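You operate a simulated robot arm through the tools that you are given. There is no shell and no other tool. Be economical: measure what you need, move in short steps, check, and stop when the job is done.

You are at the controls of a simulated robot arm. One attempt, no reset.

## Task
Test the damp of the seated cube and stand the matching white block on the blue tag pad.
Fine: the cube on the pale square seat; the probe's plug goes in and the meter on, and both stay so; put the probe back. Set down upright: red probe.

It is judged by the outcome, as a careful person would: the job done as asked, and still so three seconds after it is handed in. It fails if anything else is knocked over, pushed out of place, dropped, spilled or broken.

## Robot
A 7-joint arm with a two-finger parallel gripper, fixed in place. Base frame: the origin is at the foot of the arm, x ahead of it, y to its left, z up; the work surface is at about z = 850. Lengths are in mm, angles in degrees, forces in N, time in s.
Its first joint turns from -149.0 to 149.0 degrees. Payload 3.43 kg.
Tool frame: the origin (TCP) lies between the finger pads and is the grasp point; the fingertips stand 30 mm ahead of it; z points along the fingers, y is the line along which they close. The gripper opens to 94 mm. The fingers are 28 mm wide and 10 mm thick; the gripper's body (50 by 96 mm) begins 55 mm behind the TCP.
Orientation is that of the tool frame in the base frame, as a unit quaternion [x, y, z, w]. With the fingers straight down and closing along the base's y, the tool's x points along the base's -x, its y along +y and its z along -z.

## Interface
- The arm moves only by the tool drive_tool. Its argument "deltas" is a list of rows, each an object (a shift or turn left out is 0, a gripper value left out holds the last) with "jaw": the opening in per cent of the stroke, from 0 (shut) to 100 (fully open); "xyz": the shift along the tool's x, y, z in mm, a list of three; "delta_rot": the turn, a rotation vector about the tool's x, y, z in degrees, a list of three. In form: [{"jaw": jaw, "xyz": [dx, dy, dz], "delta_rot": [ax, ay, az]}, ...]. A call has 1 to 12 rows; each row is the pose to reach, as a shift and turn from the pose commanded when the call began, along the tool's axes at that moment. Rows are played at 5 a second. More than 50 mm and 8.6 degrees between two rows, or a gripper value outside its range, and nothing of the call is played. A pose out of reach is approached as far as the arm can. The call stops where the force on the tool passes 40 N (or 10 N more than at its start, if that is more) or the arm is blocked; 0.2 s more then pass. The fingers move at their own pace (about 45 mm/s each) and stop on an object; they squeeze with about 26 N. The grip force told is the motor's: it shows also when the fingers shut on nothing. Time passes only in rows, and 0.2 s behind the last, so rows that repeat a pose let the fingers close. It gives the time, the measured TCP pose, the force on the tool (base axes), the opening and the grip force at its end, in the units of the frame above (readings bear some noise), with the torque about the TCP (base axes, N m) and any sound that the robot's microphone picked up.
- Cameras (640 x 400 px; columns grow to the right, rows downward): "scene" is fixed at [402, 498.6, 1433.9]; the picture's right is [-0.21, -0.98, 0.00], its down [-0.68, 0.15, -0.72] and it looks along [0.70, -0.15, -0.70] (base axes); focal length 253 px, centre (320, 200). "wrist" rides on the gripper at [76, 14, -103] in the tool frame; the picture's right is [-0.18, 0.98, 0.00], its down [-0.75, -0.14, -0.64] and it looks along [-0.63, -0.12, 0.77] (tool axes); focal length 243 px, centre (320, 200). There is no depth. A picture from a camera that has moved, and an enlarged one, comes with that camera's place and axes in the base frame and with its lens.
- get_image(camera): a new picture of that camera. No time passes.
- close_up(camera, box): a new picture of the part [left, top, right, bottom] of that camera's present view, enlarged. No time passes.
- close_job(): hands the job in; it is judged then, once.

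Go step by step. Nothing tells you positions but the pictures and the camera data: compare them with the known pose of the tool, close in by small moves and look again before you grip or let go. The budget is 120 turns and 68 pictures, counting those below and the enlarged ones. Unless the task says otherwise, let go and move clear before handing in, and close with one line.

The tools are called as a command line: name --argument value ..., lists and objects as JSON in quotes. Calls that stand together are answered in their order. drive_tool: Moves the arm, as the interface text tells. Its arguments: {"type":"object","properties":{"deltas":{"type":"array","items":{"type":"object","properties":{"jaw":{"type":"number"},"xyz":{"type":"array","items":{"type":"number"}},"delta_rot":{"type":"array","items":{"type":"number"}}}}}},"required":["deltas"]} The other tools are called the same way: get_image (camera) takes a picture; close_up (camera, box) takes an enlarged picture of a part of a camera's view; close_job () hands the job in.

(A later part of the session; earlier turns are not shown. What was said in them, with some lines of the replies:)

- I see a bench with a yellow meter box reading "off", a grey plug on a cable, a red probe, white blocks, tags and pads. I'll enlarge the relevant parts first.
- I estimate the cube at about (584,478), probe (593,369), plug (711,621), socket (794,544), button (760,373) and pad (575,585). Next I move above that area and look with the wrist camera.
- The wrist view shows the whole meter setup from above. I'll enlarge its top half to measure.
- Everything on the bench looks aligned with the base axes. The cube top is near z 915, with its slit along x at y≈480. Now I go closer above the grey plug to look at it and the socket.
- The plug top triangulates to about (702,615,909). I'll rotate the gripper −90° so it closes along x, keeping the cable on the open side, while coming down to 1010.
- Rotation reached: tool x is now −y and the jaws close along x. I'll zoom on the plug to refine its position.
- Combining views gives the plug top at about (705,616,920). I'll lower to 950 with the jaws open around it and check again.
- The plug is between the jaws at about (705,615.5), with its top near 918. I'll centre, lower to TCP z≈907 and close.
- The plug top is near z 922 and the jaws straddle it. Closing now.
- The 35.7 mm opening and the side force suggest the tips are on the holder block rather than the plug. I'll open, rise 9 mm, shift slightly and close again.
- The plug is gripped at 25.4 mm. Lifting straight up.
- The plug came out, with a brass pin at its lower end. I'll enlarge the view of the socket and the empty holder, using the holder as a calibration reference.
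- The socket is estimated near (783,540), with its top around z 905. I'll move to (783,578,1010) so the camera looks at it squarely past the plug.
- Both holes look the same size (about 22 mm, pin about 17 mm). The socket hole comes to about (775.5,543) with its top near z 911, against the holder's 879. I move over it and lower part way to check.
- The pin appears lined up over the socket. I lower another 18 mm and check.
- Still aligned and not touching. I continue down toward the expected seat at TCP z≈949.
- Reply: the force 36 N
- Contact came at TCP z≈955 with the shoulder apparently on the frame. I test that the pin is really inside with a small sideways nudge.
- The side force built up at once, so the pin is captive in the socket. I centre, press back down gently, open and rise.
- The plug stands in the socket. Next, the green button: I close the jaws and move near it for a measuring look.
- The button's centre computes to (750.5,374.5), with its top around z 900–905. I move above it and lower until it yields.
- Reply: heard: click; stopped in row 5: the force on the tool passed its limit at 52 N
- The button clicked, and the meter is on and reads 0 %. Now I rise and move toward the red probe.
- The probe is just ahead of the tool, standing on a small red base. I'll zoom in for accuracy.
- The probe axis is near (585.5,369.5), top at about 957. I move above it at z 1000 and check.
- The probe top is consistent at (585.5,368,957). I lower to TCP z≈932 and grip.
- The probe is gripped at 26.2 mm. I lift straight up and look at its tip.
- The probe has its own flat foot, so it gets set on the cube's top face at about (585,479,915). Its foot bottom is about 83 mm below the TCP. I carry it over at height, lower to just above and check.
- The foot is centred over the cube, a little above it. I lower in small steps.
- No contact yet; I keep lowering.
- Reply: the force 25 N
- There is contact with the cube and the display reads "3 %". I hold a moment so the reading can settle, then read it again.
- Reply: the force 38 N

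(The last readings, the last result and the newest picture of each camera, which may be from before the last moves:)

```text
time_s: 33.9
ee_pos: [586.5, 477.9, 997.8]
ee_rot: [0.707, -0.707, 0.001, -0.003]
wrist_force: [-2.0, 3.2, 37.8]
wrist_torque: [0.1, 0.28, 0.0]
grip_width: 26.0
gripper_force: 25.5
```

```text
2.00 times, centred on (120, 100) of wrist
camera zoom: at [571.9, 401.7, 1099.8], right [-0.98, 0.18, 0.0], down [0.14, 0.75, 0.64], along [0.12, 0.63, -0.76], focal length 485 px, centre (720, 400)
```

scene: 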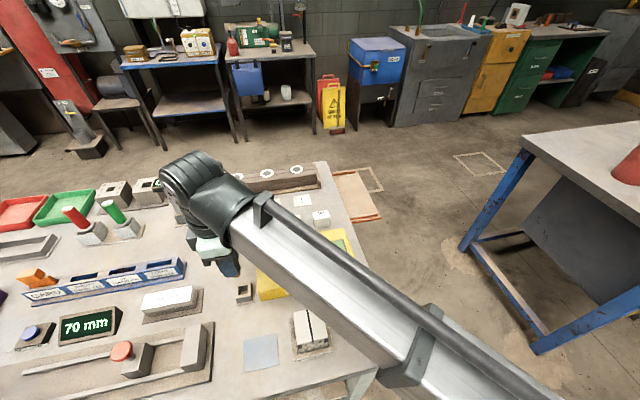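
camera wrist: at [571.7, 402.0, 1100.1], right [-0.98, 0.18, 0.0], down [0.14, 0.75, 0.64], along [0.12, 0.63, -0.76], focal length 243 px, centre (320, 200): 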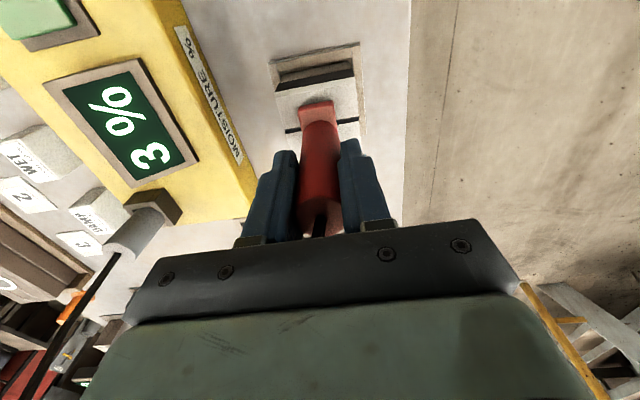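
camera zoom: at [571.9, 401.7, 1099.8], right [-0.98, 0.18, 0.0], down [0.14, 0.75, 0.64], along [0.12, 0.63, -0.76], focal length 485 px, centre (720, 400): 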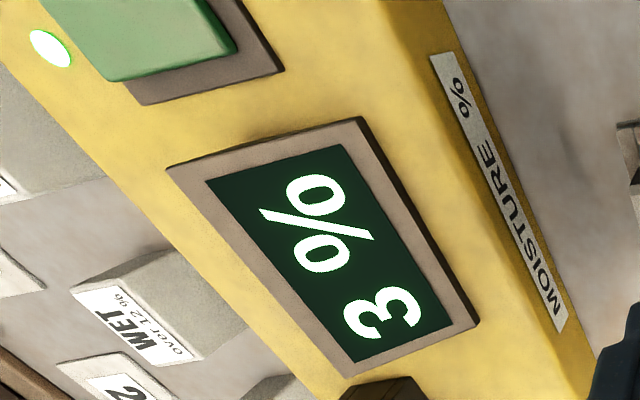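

The reading holds at 3 %, so the match is DRY (under 5 %). Now I return the probe to where it stood: up, across, and down to just above the table.

drive_tool --deltas '[{"xyz": [0, 0, -25]}, {"xyz": [0, 0, -55]}, {"xyz": [30, 0, -57]}, {"xyz": [60, -1, -57]}, {"xyz": [90, -2, -57]}, {"xyz": [112, -2, -57]}, {"xyz": [112, -2, -40]}, {"xyz": [112, -2, 0]}, {"xyz": [112, -2, 35]}, {"xyz": [112, -2, 55]}, {"xyz": [112, -2, 59]}, {"xyz": [112, -2, 61]}]'

close_up --camera "scene" --box '[230, 220, 410, 370]'

```text
time_s: 36.5
ee_pos: [586.4, 366.3, 932.8]
ee_rot: [0.707, -0.707, 0.001, -0.002]
wrist_force: [-0.2, 0.2, -1.4]
wrist_torque: [-0.04, 0.01, -0.01]
grip_width: 25.9
gripper_force: 26.2
```

```text
2.67 times, centred on (320, 295) of scene
camera zoom: at [402.0, 498.6, 1433.9], right [-0.21, -0.98, 0.0], down [-0.68, 0.15, -0.72], along [0.7, -0.15, -0.7], focal length 675 px, centre (320, -53)
```

zoom: 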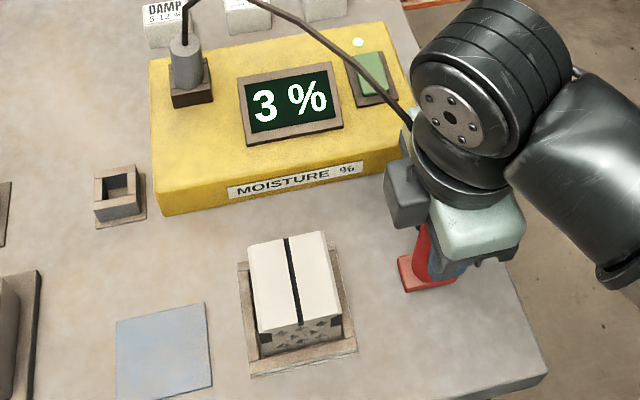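

The probe is back over its spot and the meter holds 3 %. I lower the last millimetres to contact.

drive_tool --deltas '[{"xyz": [0, 0, 0.7]}, {"xyz": [0, 0, 1.4]}, {"xyz": [0, 0, 2.1]}]'

```text
time_s: 37.3
ee_pos: [586.8, 366.8, 933.2]
ee_rot: [0.708, -0.707, 0.0, -0.001]
wrist_force: [-3.6, 2.2, 15.6]
wrist_torque: [-0.05, 0.38, -0.04]
grip_width: 25.9
gripper_force: 25.9
```

There is contact with the table. I ease off slightly, open and rise straight up.

drive_tool --deltas '[{"xyz": [0, 0, -0.6]}, {"xyz": [0, 0, -0.6], "jaw": 40}, {"xyz": [0, 0, -0.6], "jaw": 80}, {"xyz": [0, 0, -0.6], "jaw": 80}, {"xyz": [0, 0, -0.6], "jaw": 80}, {"xyz": [0, 0, -25]}, {"xyz": [0, 0, -70]}, {"xyz": [0, 0, -115]}, {"xyz": [0, 0, -140]}, {"xyz": [0, 0, -140]}]'

close_up --camera "scene" --box '[230, 190, 410, 370]'

```text
time_s: 39.5
ee_pos: [586.2, 365.1, 1075.9]
ee_rot: [0.707, -0.707, 0.001, -0.001]
wrist_force: [-0.1, 0.5, -0.5]
wrist_torque: [0.01, 0.0, 0.01]
grip_width: 75.1
gripper_force: 0.1
```

```text
2.22 times, centred on (320, 280) of scene
camera zoom: at [402.0, 498.6, 1433.9], right [-0.21, -0.98, 0.0], down [-0.68, 0.15, -0.72], along [0.7, -0.15, -0.7], focal length 563 px, centre (320, 22)
```

zoom: 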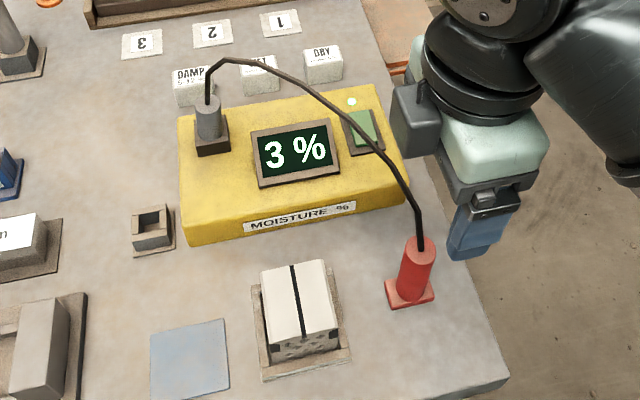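

The probe stands upright at its place and the meter is on. Now I move toward the DRY block near (840,400).

drive_tool --deltas '[{"xyz": [-12, -44, 0]}, {"xyz": [-24, -88, 0]}, {"xyz": [-36, -132, 0]}, {"xyz": [-48, -176, 0]}, {"xyz": [-60, -218, 0]}, {"xyz": [-70, -254, 10]}, {"xyz": [-70, -254, 10]}]'

get_image --camera "wrist"

```text
time_s: 41.1
ee_pos: [840.8, 432.9, 1065.4]
ee_rot: [-0.707, 0.707, -0.001, 0.002]
wrist_force: [0.0, 0.7, 0.6]
wrist_torque: [0.0, 0.0, 0.0]
grip_width: 75.2
gripper_force: 0.2
```

```text
22 pictures are left
camera wrist: at [826.7, 356.7, 1166.7], right [-0.98, 0.18, 0.0], down [0.14, 0.75, 0.64], along [0.12, 0.63, -0.77], focal length 243 px, centre (320, 200)
```

wrist: 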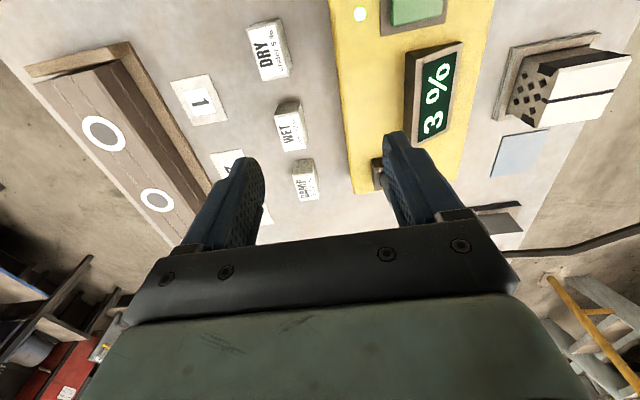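

close_up --camera "wrist" --box '[200, 0, 360, 100]'

```text
4.00 times, centred on (280, 50) of wrist
camera zoom: at [826.7, 356.7, 1166.7], right [-0.98, 0.18, 0.0], down [0.14, 0.75, 0.64], along [0.12, 0.63, -0.77], focal length 970 px, centre (480, 800)
```

zoom: 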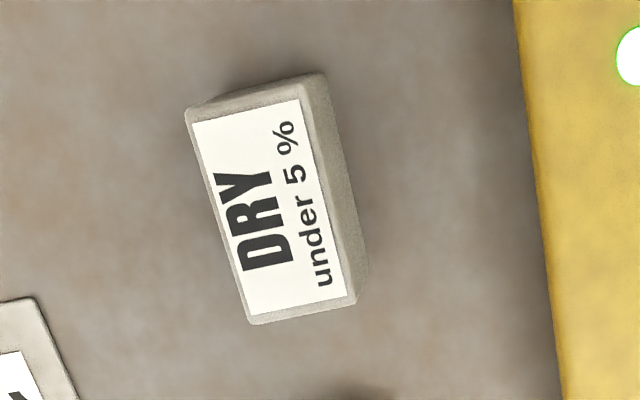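

DRY measures at about (886,389), roughly 29 × 47 mm with its top near 885, close to the edge of reach. I move above it with a 52 mm opening and check.

drive_tool --deltas '[{"xyz": [22, -22, 20], "jaw": 55}, {"xyz": [44, -45.5, 40], "jaw": 55}, {"xyz": [44, -45.5, 75]}, {"xyz": [44, -45.5, 105]}, {"xyz": [44, -45.5, 105]}]'

get_image --camera "wrist"

```text
time_s: 42.3
ee_pos: [888.1, 389.9, 959.0]
ee_rot: [0.707, -0.707, 0.001, -0.001]
wrist_force: [0.0, 0.3, 0.1]
wrist_torque: [0.0, -0.01, 0.01]
grip_width: 51.4
gripper_force: 0.0
```

```text
20 pictures are left
camera wrist: at [873.3, 313.5, 1062.4], right [-0.98, 0.18, 0.0], down [0.14, 0.75, 0.64], along [0.12, 0.63, -0.77], focal length 243 px, centre (320, 200)
```

wrist: 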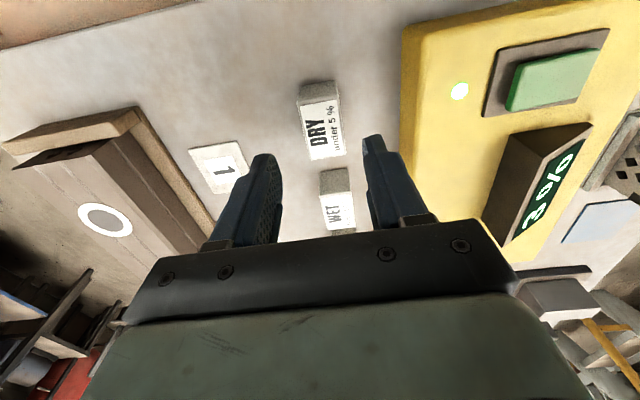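

DRY's label centre computes to (885.5,389) with its top around 888. A small correction, then I lower to z≈889 and close along x.

drive_tool --deltas '[{"xyz": [1, 2, 25]}, {"xyz": [1, 2, 50]}, {"xyz": [1, 2, 70]}, {"xyz": [1, 2, 70]}]'

get_image --camera "wrist"

```text
time_s: 43.3
ee_pos: [885.7, 391.3, 890.2]
ee_rot: [0.707, -0.707, 0.001, -0.003]
wrist_force: [-0.4, -0.2, 0.4]
wrist_torque: [0.0, 0.02, 0.0]
grip_width: 51.8
gripper_force: 0.0
```

```text
19 pictures are left
camera wrist: at [870.8, 314.2, 992.6], right [-0.98, 0.18, 0.0], down [0.14, 0.75, 0.64], along [0.12, 0.63, -0.77], focal length 243 px, centre (320, 200)
```

wrist: 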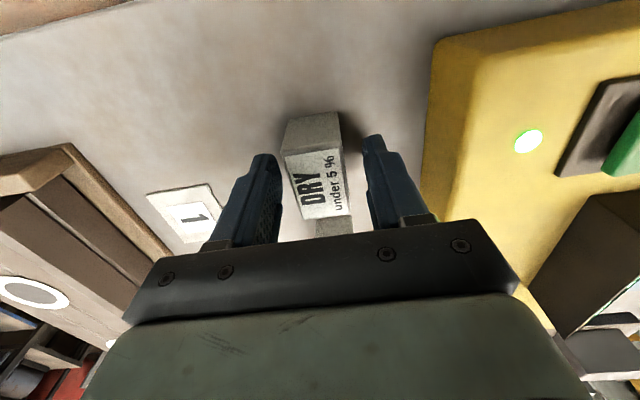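

The block sits centred between the jaws. Closing, then a check before lifting.

drive_tool --deltas '[{"xyz": [0, 0, 1], "jaw": 40}, {"xyz": [0, 0, 1], "jaw": 15}, {"xyz": [0, 0, 1], "jaw": 15}, {"xyz": [0, 0, 1], "jaw": 15}, {"xyz": [0, 0, 1], "jaw": 15}]'

```text
time_s: 44.5
ee_pos: [884.8, 390.9, 888.8]
ee_rot: [-0.707, 0.708, -0.001, 0.002]
wrist_force: [-0.6, -0.9, 2.1]
wrist_torque: [0.0, 0.0, -0.05]
grip_width: 33.5
gripper_force: 26.2
```

DRY is gripped at 33.5 mm. I lift it high and carry it toward the blue pad, stopping beside the pad to measure.

drive_tool --deltas '[{"xyz": [0, 0, -40]}, {"xyz": [0, 0, -85]}, {"xyz": [0, 0, -130]}, {"xyz": [-22, 36, -165]}, {"xyz": [-50, 74, -165]}, {"xyz": [-80, 112, -165]}, {"xyz": [-110, 150, -165]}, {"xyz": [-140, 188, -165]}, {"xyz": [-170, 226, -165]}, {"xyz": [-200, 264, -165]}, {"xyz": [-230, 302, -165]}, {"xyz": [-235, 308, -165]}]'

get_image --camera "wrist"

get_image --camera "scene"

```text
refused: row 4 steps farther than a row can; nothing moved
```

```text
18 pictures are left
camera wrist: at [871.3, 314.6, 991.7], right [-0.98, 0.18, 0.0], down [0.14, 0.75, 0.64], along [0.12, 0.63, -0.77], focal length 243 px, centre (320, 200)
```

wrist: 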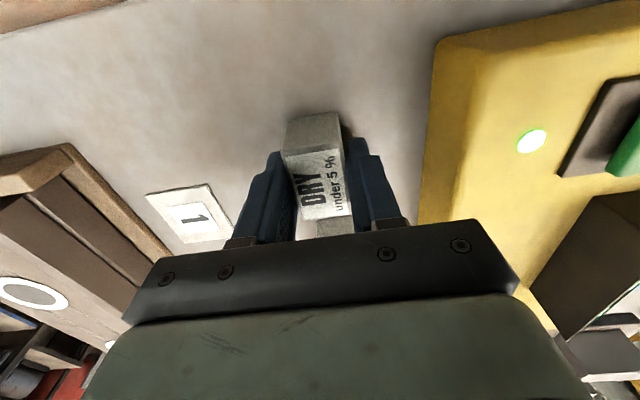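

```text
17 pictures are left
```

scene: 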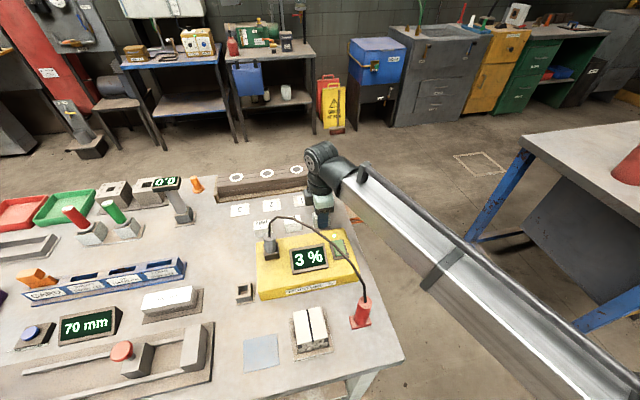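

One row was too long, so nothing moved. I resend it with shorter steps: lift first, then travel.

drive_tool --deltas '[{"xyz": [0, 0, -40]}, {"xyz": [0, 0, -85]}, {"xyz": [0, 0, -130]}, {"xyz": [0, 0, -165]}, {"xyz": [-28, 38, -165]}, {"xyz": [-56, 76, -165]}, {"xyz": [-84, 114, -165]}, {"xyz": [-112, 152, -165]}, {"xyz": [-140, 190, -165]}, {"xyz": [-168, 228, -165]}, {"xyz": [-196, 266, -165]}, {"xyz": [-224, 304, -165]}]'

get_image --camera "wrist"

```text
time_s: 47.1
ee_pos: [578.8, 616.0, 1055.0]
ee_rot: [0.707, -0.707, 0.001, -0.002]
wrist_force: [0.2, -0.3, -1.0]
wrist_torque: [0.01, 0.02, 0.01]
grip_width: 14.2
gripper_force: 0.0
```

```text
16 pictures are left
camera wrist: at [564.4, 540.2, 1157.4], right [-0.98, 0.18, 0.0], down [0.14, 0.75, 0.64], along [0.12, 0.63, -0.77], focal length 243 px, centre (320, 200)
```

wrist: 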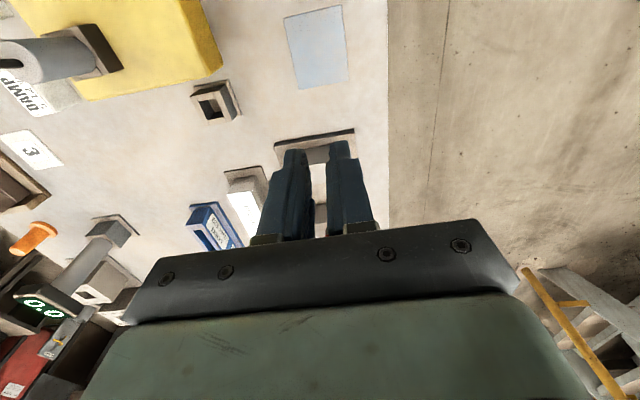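

The gripper reads 14 mm with no force, so the block is no longer in the jaws. I look for where it is.

get_image --camera "scene"

close_up --camera "scene" --box '[210, 170, 370, 270]'

```text
15 pictures are left
```

scene: 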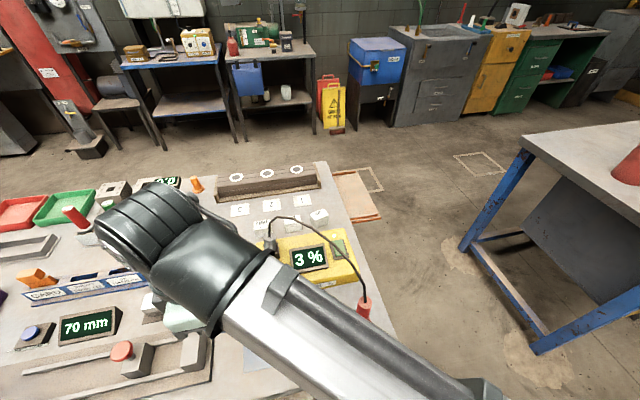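

```text
4.00 times, centred on (290, 220) of scene
camera zoom: at [402.0, 498.6, 1433.9], right [-0.21, -0.98, 0.0], down [-0.68, 0.15, -0.72], along [0.7, -0.15, -0.7], focal length 1013 px, centre (440, 120)
```

zoom: 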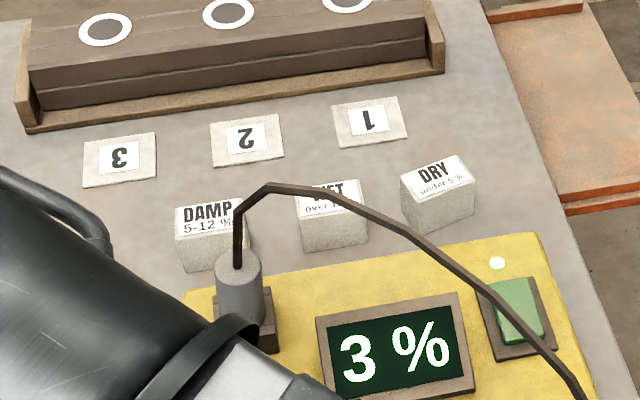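

The DRY block slipped out early and is still standing at its place, turned slightly. The x sides seem to taper, so I'll grip along y instead, more slowly. I go back while rotating +90°.

drive_tool --deltas '[{"xyz": [20, -27, 0], "delta_rot": [0, 0, 8.2], "jaw": 50}, {"xyz": [41, -54, 0], "delta_rot": [0, 0, 16.4], "jaw": 80}, {"xyz": [61, -81, 0], "delta_rot": [0, 0, 24.6]}, {"xyz": [82, -108, 0], "delta_rot": [0, 0, 32.8]}, {"xyz": [102, -135, 0], "delta_rot": [0, 0, 41]}, {"xyz": [123, -163, 0], "delta_rot": [0, 0, 49.2]}, {"xyz": [144, -190, 0], "delta_rot": [0, 0, 57.4]}, {"xyz": [165, -217, 0], "delta_rot": [0, 0, 65.6]}, {"xyz": [185, -244, 0], "delta_rot": [0, 0, 73.8]}, {"xyz": [206, -271, 0], "delta_rot": [0, 0, 82]}, {"xyz": [226, -299, 0], "delta_rot": [0, 0, 90]}, {"xyz": [226, -299, 30], "delta_rot": [0, 0, 90]}]'

get_image --camera "wrist"

```text
time_s: 49.7
ee_pos: [879.8, 389.0, 1021.9]
ee_rot: [0.001, 1.0, 0.0, 0.001]
wrist_force: [-0.2, -0.3, 0.3]
wrist_torque: [-0.03, 0.0, 0.03]
grip_width: 75.2
gripper_force: 0.1
```

```text
13 pictures are left
camera wrist: at [804.7, 402.6, 1124.0], right [0.19, 0.98, 0.0], down [0.75, -0.14, 0.64], along [0.63, -0.12, -0.76], focal length 243 px, centre (320, 200)
```

wrist: 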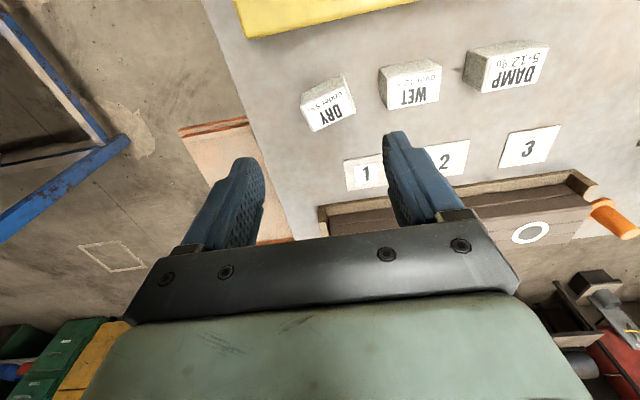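

close_up --camera "wrist" --box '[270, 50, 430, 150]'

```text
4.00 times, centred on (350, 100) of wrist
camera zoom: at [804.7, 402.6, 1124.0], right [0.19, 0.98, 0.0], down [0.75, -0.14, 0.64], along [0.63, -0.12, -0.76], focal length 970 px, centre (200, 600)
```

zoom: 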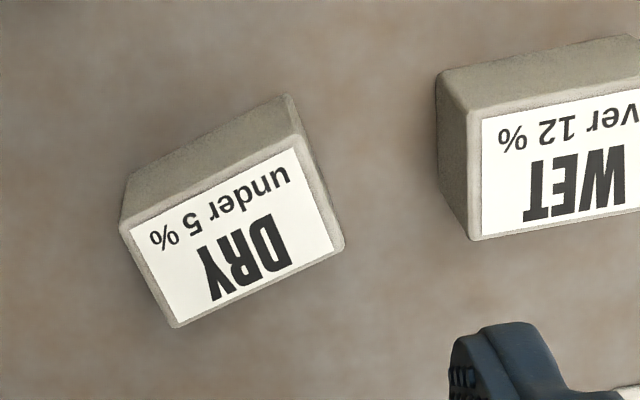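

The block's y faces are vertical while the x faces taper, which explains the slip. The block is now centred near (889,395), turned about 15.5°. I align to it and come down with a 64 mm opening.

drive_tool --deltas '[{"xyz": [-4, 3, 20], "delta_rot": [0, 0, -7.5], "jaw": 68}, {"xyz": [-9, 6, 40], "delta_rot": [0, 0, -15.5]}, {"xyz": [-9, 6, 75], "delta_rot": [0, 0, -15.5]}, {"xyz": [-9, 6, 75], "delta_rot": [0, 0, -15.5]}]'

get_image --camera "wrist"

```text
time_s: 50.7
ee_pos: [890.0, 392.7, 948.1]
ee_rot: [-0.135, 0.991, 0.001, 0.002]
wrist_force: [-0.5, 0.3, 0.3]
wrist_torque: [-0.01, -0.04, 0.01]
grip_width: 64.0
gripper_force: 0.1
```

```text
11 pictures are left
camera wrist: at [813.4, 386.5, 1050.9], right [-0.09, 1.0, 0.0], down [0.76, 0.07, 0.65], along [0.64, 0.06, -0.76], focal length 243 px, centre (320, 200)
```

wrist: 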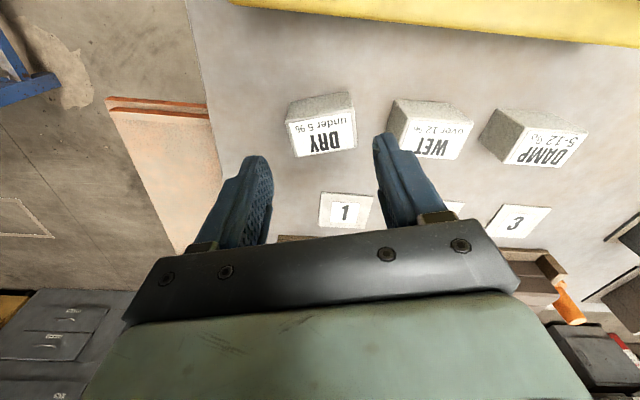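

Alignment looks good, with the block centre at (889.7,394.5). I lower to z≈884 with the jaws at 60 mm and close gently.

drive_tool --deltas '[{"xyz": [0, 0.5, 20], "jaw": 64}, {"xyz": [0, 0.5, 40]}, {"xyz": [0, 0.5, 55]}, {"xyz": [0, 0.5, 64]}, {"xyz": [0, 0.5, 64]}, {"xyz": [0, 0.5, 64], "jaw": 50}, {"xyz": [0, 0.5, 64], "jaw": 40}, {"xyz": [0, 0.5, 64], "jaw": 30}, {"xyz": [0, 0.5, 64], "jaw": 30}, {"xyz": [0, 0.5, 64], "jaw": 30}, {"xyz": [0, 0.5, 64], "jaw": 30}]'

close_up --camera "wrist" --box '[220, 80, 420, 260]'

```text
time_s: 53.1
ee_pos: [889.7, 397.4, 883.4]
ee_rot: [-0.135, 0.991, 0.001, 0.002]
wrist_force: [0.5, -0.5, -0.4]
wrist_torque: [0.02, -0.02, 0.01]
grip_width: 51.4
gripper_force: 25.3
```

```text
2.22 times, centred on (320, 170) of wrist
camera zoom: at [812.5, 389.3, 986.5], right [-0.09, 1.0, 0.0], down [0.76, 0.07, 0.64], along [0.64, 0.06, -0.76], focal length 539 px, centre (320, 267)
```

zoom: 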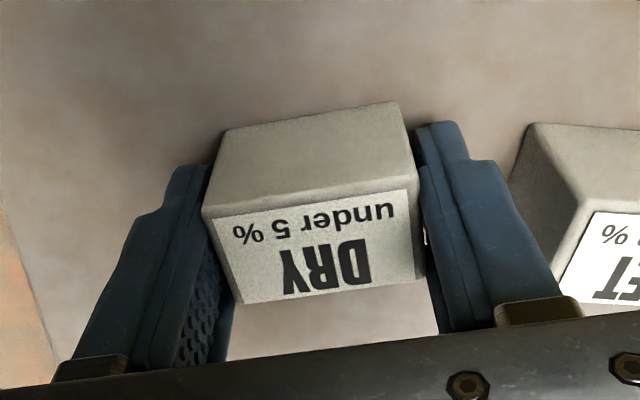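

Gripped squarely at 51.4 mm. I lift slowly by a few centimetres and check the hold.

drive_tool --deltas '[{"xyz": [0, 0, -2], "jaw": 10}, {"xyz": [0, 0, -5]}, {"xyz": [0, 0, -10]}, {"xyz": [0, 0, -17]}, {"xyz": [0, 0, -26]}, {"xyz": [0, 0, -36]}, {"xyz": [0, 0, -46]}, {"xyz": [0, 0, -56]}]'

close_up --camera "wrist" --box '[220, 80, 420, 260]'

```text
time_s: 54.9
ee_pos: [890.4, 396.5, 940.3]
ee_rot: [-0.135, 0.991, 0.0, 0.002]
wrist_force: [0.8, -1.2, -0.9]
wrist_torque: [0.02, 0.02, -0.03]
grip_width: 51.6
gripper_force: 26.7
```

```text
2.22 times, centred on (320, 170) of wrist
camera zoom: at [811.7, 388.7, 1042.7], right [-0.09, 1.0, 0.0], down [0.76, 0.06, 0.65], along [0.64, 0.06, -0.76], focal length 539 px, centre (320, 267)
```

zoom: 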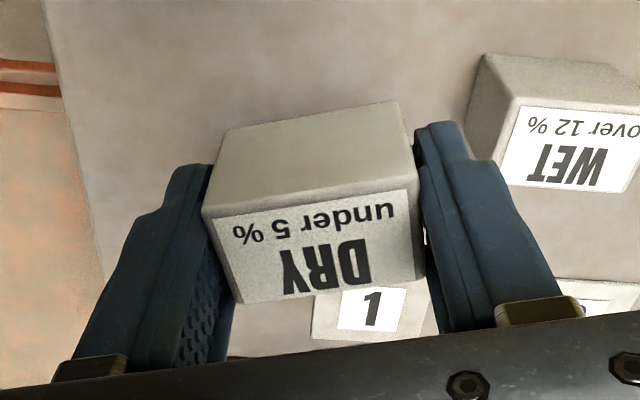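

DRY is held firmly. I raise it further and start a smooth carry toward the pad at about (574.5,583).

drive_tool --deltas '[{"xyz": [0, 0, -10]}, {"xyz": [0, 0, -28]}, {"xyz": [0, 0, -52]}, {"xyz": [0, 0, -78]}, {"xyz": [0, 0, -100]}, {"xyz": [4, 4, -114]}, {"xyz": [14, 14, -118]}, {"xyz": [31, 32, -118]}, {"xyz": [52, 54, -118]}, {"xyz": [73, 76, -118]}, {"xyz": [92, 96, -118]}, {"xyz": [104, 108, -118]}]'

drive_tool --deltas '[{"xyz": [8, 8, 0], "delta_rot": [0, 0, 1]}, {"xyz": [24, 25, 0], "delta_rot": [0, 0, 3]}, {"xyz": [44, 46, 0], "delta_rot": [0, 0, 5]}, {"xyz": [64, 67, 0], "delta_rot": [0, 0, 7]}, {"xyz": [84, 88, 0], "delta_rot": [0, 0, 9]}, {"xyz": [104, 109, 0], "delta_rot": [0, 0, 11]}, {"xyz": [124, 129, 0], "delta_rot": [0, 0, 13]}, {"xyz": [140, 146, 0], "delta_rot": [0, 0, 14.5]}, {"xyz": [150, 156.7, 0], "delta_rot": [0, 0, 15.5]}, {"xyz": [150, 156.7, 20], "delta_rot": [0, 0, 15.5]}, {"xyz": [150, 156.7, 40], "delta_rot": [0, 0, 15.5]}, {"xyz": [150, 156.7, 50], "delta_rot": [0, 0, 15.5]}]'

get_image --camera "wrist"

```text
time_s: 57.5
ee_pos: [758.4, 472.1, 1057.6]
ee_rot: [-0.134, 0.991, 0.0, 0.001]
wrist_force: [-0.1, 0.0, -0.3]
wrist_torque: [-0.02, 0.0, -0.02]
grip_width: 51.5
gripper_force: 25.9
```

```text
time_s: 60.1
ee_pos: [572.6, 582.4, 1006.9]
ee_rot: [0.0, 1.0, 0.0, 0.002]
wrist_force: [-1.3, -0.8, -0.9]
wrist_torque: [-0.03, -0.01, -0.02]
grip_width: 51.6
gripper_force: 26.1
```

```text
8 pictures are left
camera wrist: at [497.6, 595.9, 1109.2], right [0.18, 0.98, 0.0], down [0.75, -0.14, 0.64], along [0.63, -0.12, -0.76], focal length 243 px, centre (320, 200)
```

wrist: 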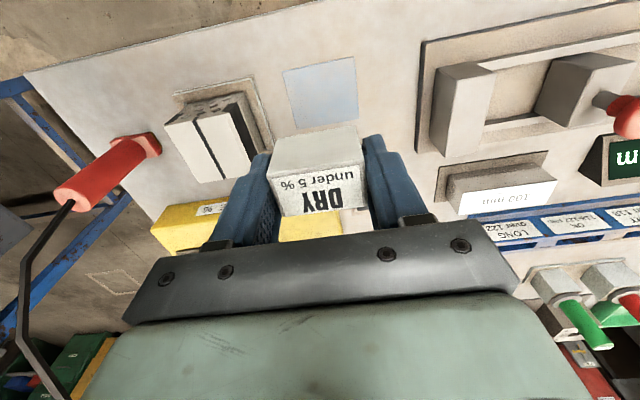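

The pad centre computes to (572,584), and the block hangs right over it at (573,582.5). I lower to about 10 mm above the pad.

drive_tool --deltas '[{"xyz": [0, 1, 15]}, {"xyz": [0, 1, 40]}, {"xyz": [0, 1, 65]}, {"xyz": [0, 1, 90]}, {"xyz": [0, 1, 105]}, {"xyz": [0, 1, 112]}, {"xyz": [0, 1, 112]}]'

get_image --camera "wrist"

close_up --camera "scene" --box '[200, 280, 360, 400]'

```text
time_s: 61.7
ee_pos: [573.8, 585.3, 894.9]
ee_rot: [-0.001, 1.0, 0.002, 0.002]
wrist_force: [-0.1, 0.2, -0.5]
wrist_torque: [-0.03, 0.01, -0.02]
grip_width: 51.5
gripper_force: 25.7
```

```text
7 pictures are left
camera wrist: at [498.1, 597.7, 997.5], right [0.18, 0.98, 0.0], down [0.75, -0.14, 0.64], along [0.63, -0.12, -0.76], focal length 243 px, centre (320, 200)
```

wrist: 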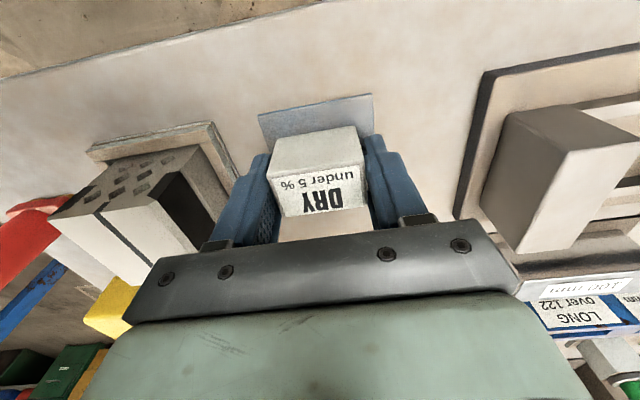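

```text
3.33 times, centred on (280, 340) of scene
camera zoom: at [402.0, 498.6, 1433.9], right [-0.21, -0.98, 0.0], down [-0.68, 0.15, -0.72], along [0.7, -0.15, -0.7], focal length 844 px, centre (453, -267)
```

zoom: 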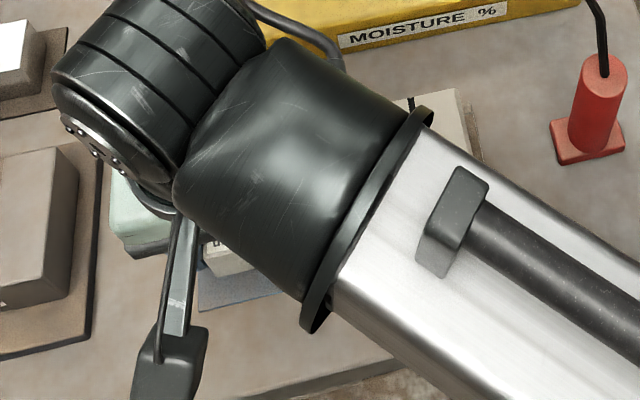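

The pad spans about x 545–612 and y 551–619, and the block is centred within it after a 2 mm nudge. I lower to contact.

drive_tool --deltas '[{"xyz": [-2, 0, 3]}, {"xyz": [-2, 0, 6]}, {"xyz": [-2, 0, 8]}, {"xyz": [-2, 0, 9]}]'

```text
time_s: 62.7
ee_pos: [575.8, 583.6, 887.4]
ee_rot: [0.0, 1.0, 0.001, 0.004]
wrist_force: [1.3, -0.3, 13.0]
wrist_torque: [-0.09, -0.03, 0.01]
grip_width: 51.5
gripper_force: 26.3
```

The block has touched the pad with 13 N. I ease off, open and rise straight up.

drive_tool --deltas '[{"xyz": [0, 0, -0.5]}, {"xyz": [0, 0, -0.5], "jaw": 60}, {"xyz": [0, 0, -0.5], "jaw": 66}, {"xyz": [0, 0, -0.5], "jaw": 66}, {"xyz": [0, 0, -0.5], "jaw": 66}, {"xyz": [0, 0, -15]}, {"xyz": [0, 0, -50]}, {"xyz": [0, 0, -95]}, {"xyz": [0, 0, -140]}, {"xyz": [0, 0, -180]}, {"xyz": [0, 0, -180]}]'

get_image --camera "wrist"

```text
time_s: 65.1
ee_pos: [573.4, 584.4, 1066.5]
ee_rot: [0.0, 1.0, 0.0, 0.001]
wrist_force: [-1.0, 0.4, 0.6]
wrist_torque: [-0.01, 0.03, -0.02]
grip_width: 62.1
gripper_force: 0.0
```

```text
5 pictures are left
camera wrist: at [497.2, 598.9, 1169.0], right [0.18, 0.98, 0.0], down [0.75, -0.14, 0.64], along [0.63, -0.12, -0.76], focal length 243 px, centre (320, 200)
```

wrist: 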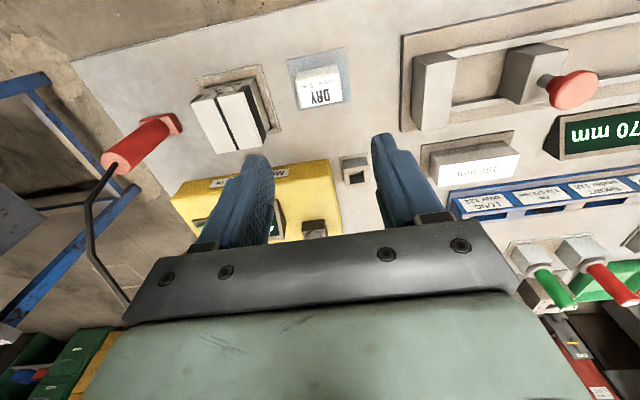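

DRY stands on the blue pad. I move the arm well clear for a final look.

drive_tool --deltas '[{"xyz": [-30, 0, -40]}, {"xyz": [-70, 10, -80]}, {"xyz": [-110, 20, -110]}, {"xyz": [-150, 30, -130]}, {"xyz": [-190, 30, -140]}, {"xyz": [-230, 30, -140]}]'

get_image --camera "scene"

close_up --camera "scene" --box '[210, 220, 400, 390]'

```text
refused: row 2 steps farther than a row can; nothing moved
```

```text
4 pictures are left
```

scene: 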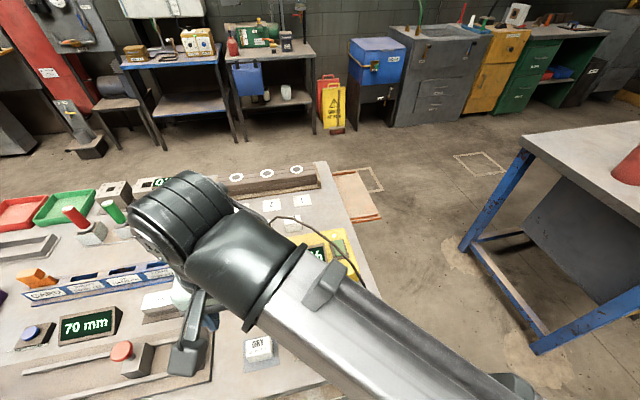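

```text
2.35 times, centred on (305, 305) of scene
camera zoom: at [402.0, 498.6, 1433.9], right [-0.21, -0.98, 0.0], down [-0.68, 0.15, -0.72], along [0.7, -0.15, -0.7], focal length 596 px, centre (355, -47)
```

zoom: 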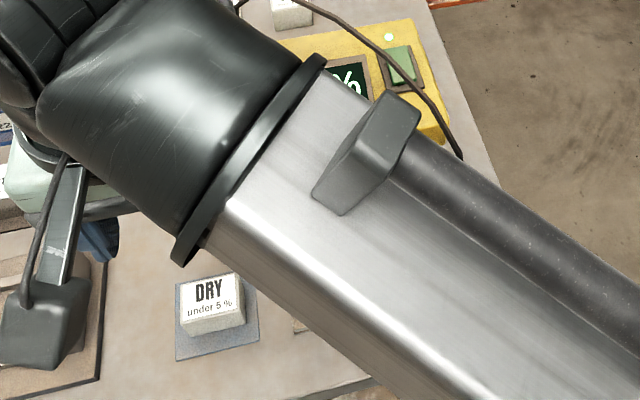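

DRY stands upright and fully on the pad. I move the arm away in shorter rows and take one last look at the meter and probe.

drive_tool --deltas '[{"xyz": [-20, 0, -30]}, {"xyz": [-50, 0, -60]}, {"xyz": [-85, 0, -90]}, {"xyz": [-120, 0, -115]}, {"xyz": [-160, 0, -135]}, {"xyz": [-200, 0, -140]}, {"xyz": [-240, 0, -140]}]'

get_image --camera "scene"

```text
time_s: 66.7
ee_pos: [815.0, 581.7, 1206.9]
ee_rot: [-0.002, 1.0, 0.001, 0.002]
wrist_force: [-0.1, -0.6, 0.8]
wrist_torque: [0.02, -0.03, -0.04]
grip_width: 62.0
gripper_force: 0.0
```

```text
2 pictures are left
```

scene: 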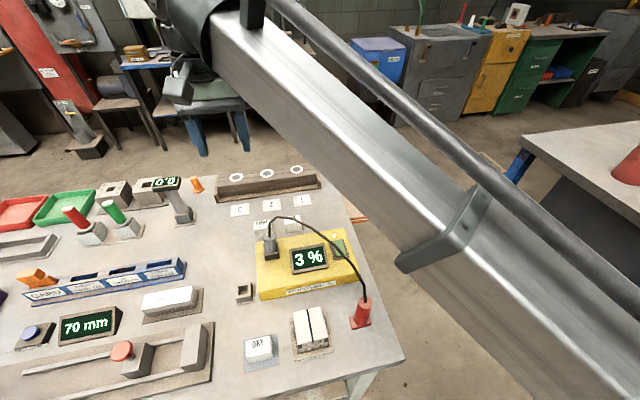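

The plug is in, the meter is on at 3 %, the probe stands upright at its place, the cube is on its seat and DRY is on the blue pad. Handing in.

close_job

```text
The job is handed in.
```

The seated cube measured 3 % damp, so I stood the DRY (under 5 %) block upright on the blue pad. The plug is in, the meter is on, and the red probe stands upright back at its place. On the first try the DRY block slipped from the gripper early in the lift; it stayed standing near its spot, slightly turned, and the second grip held.
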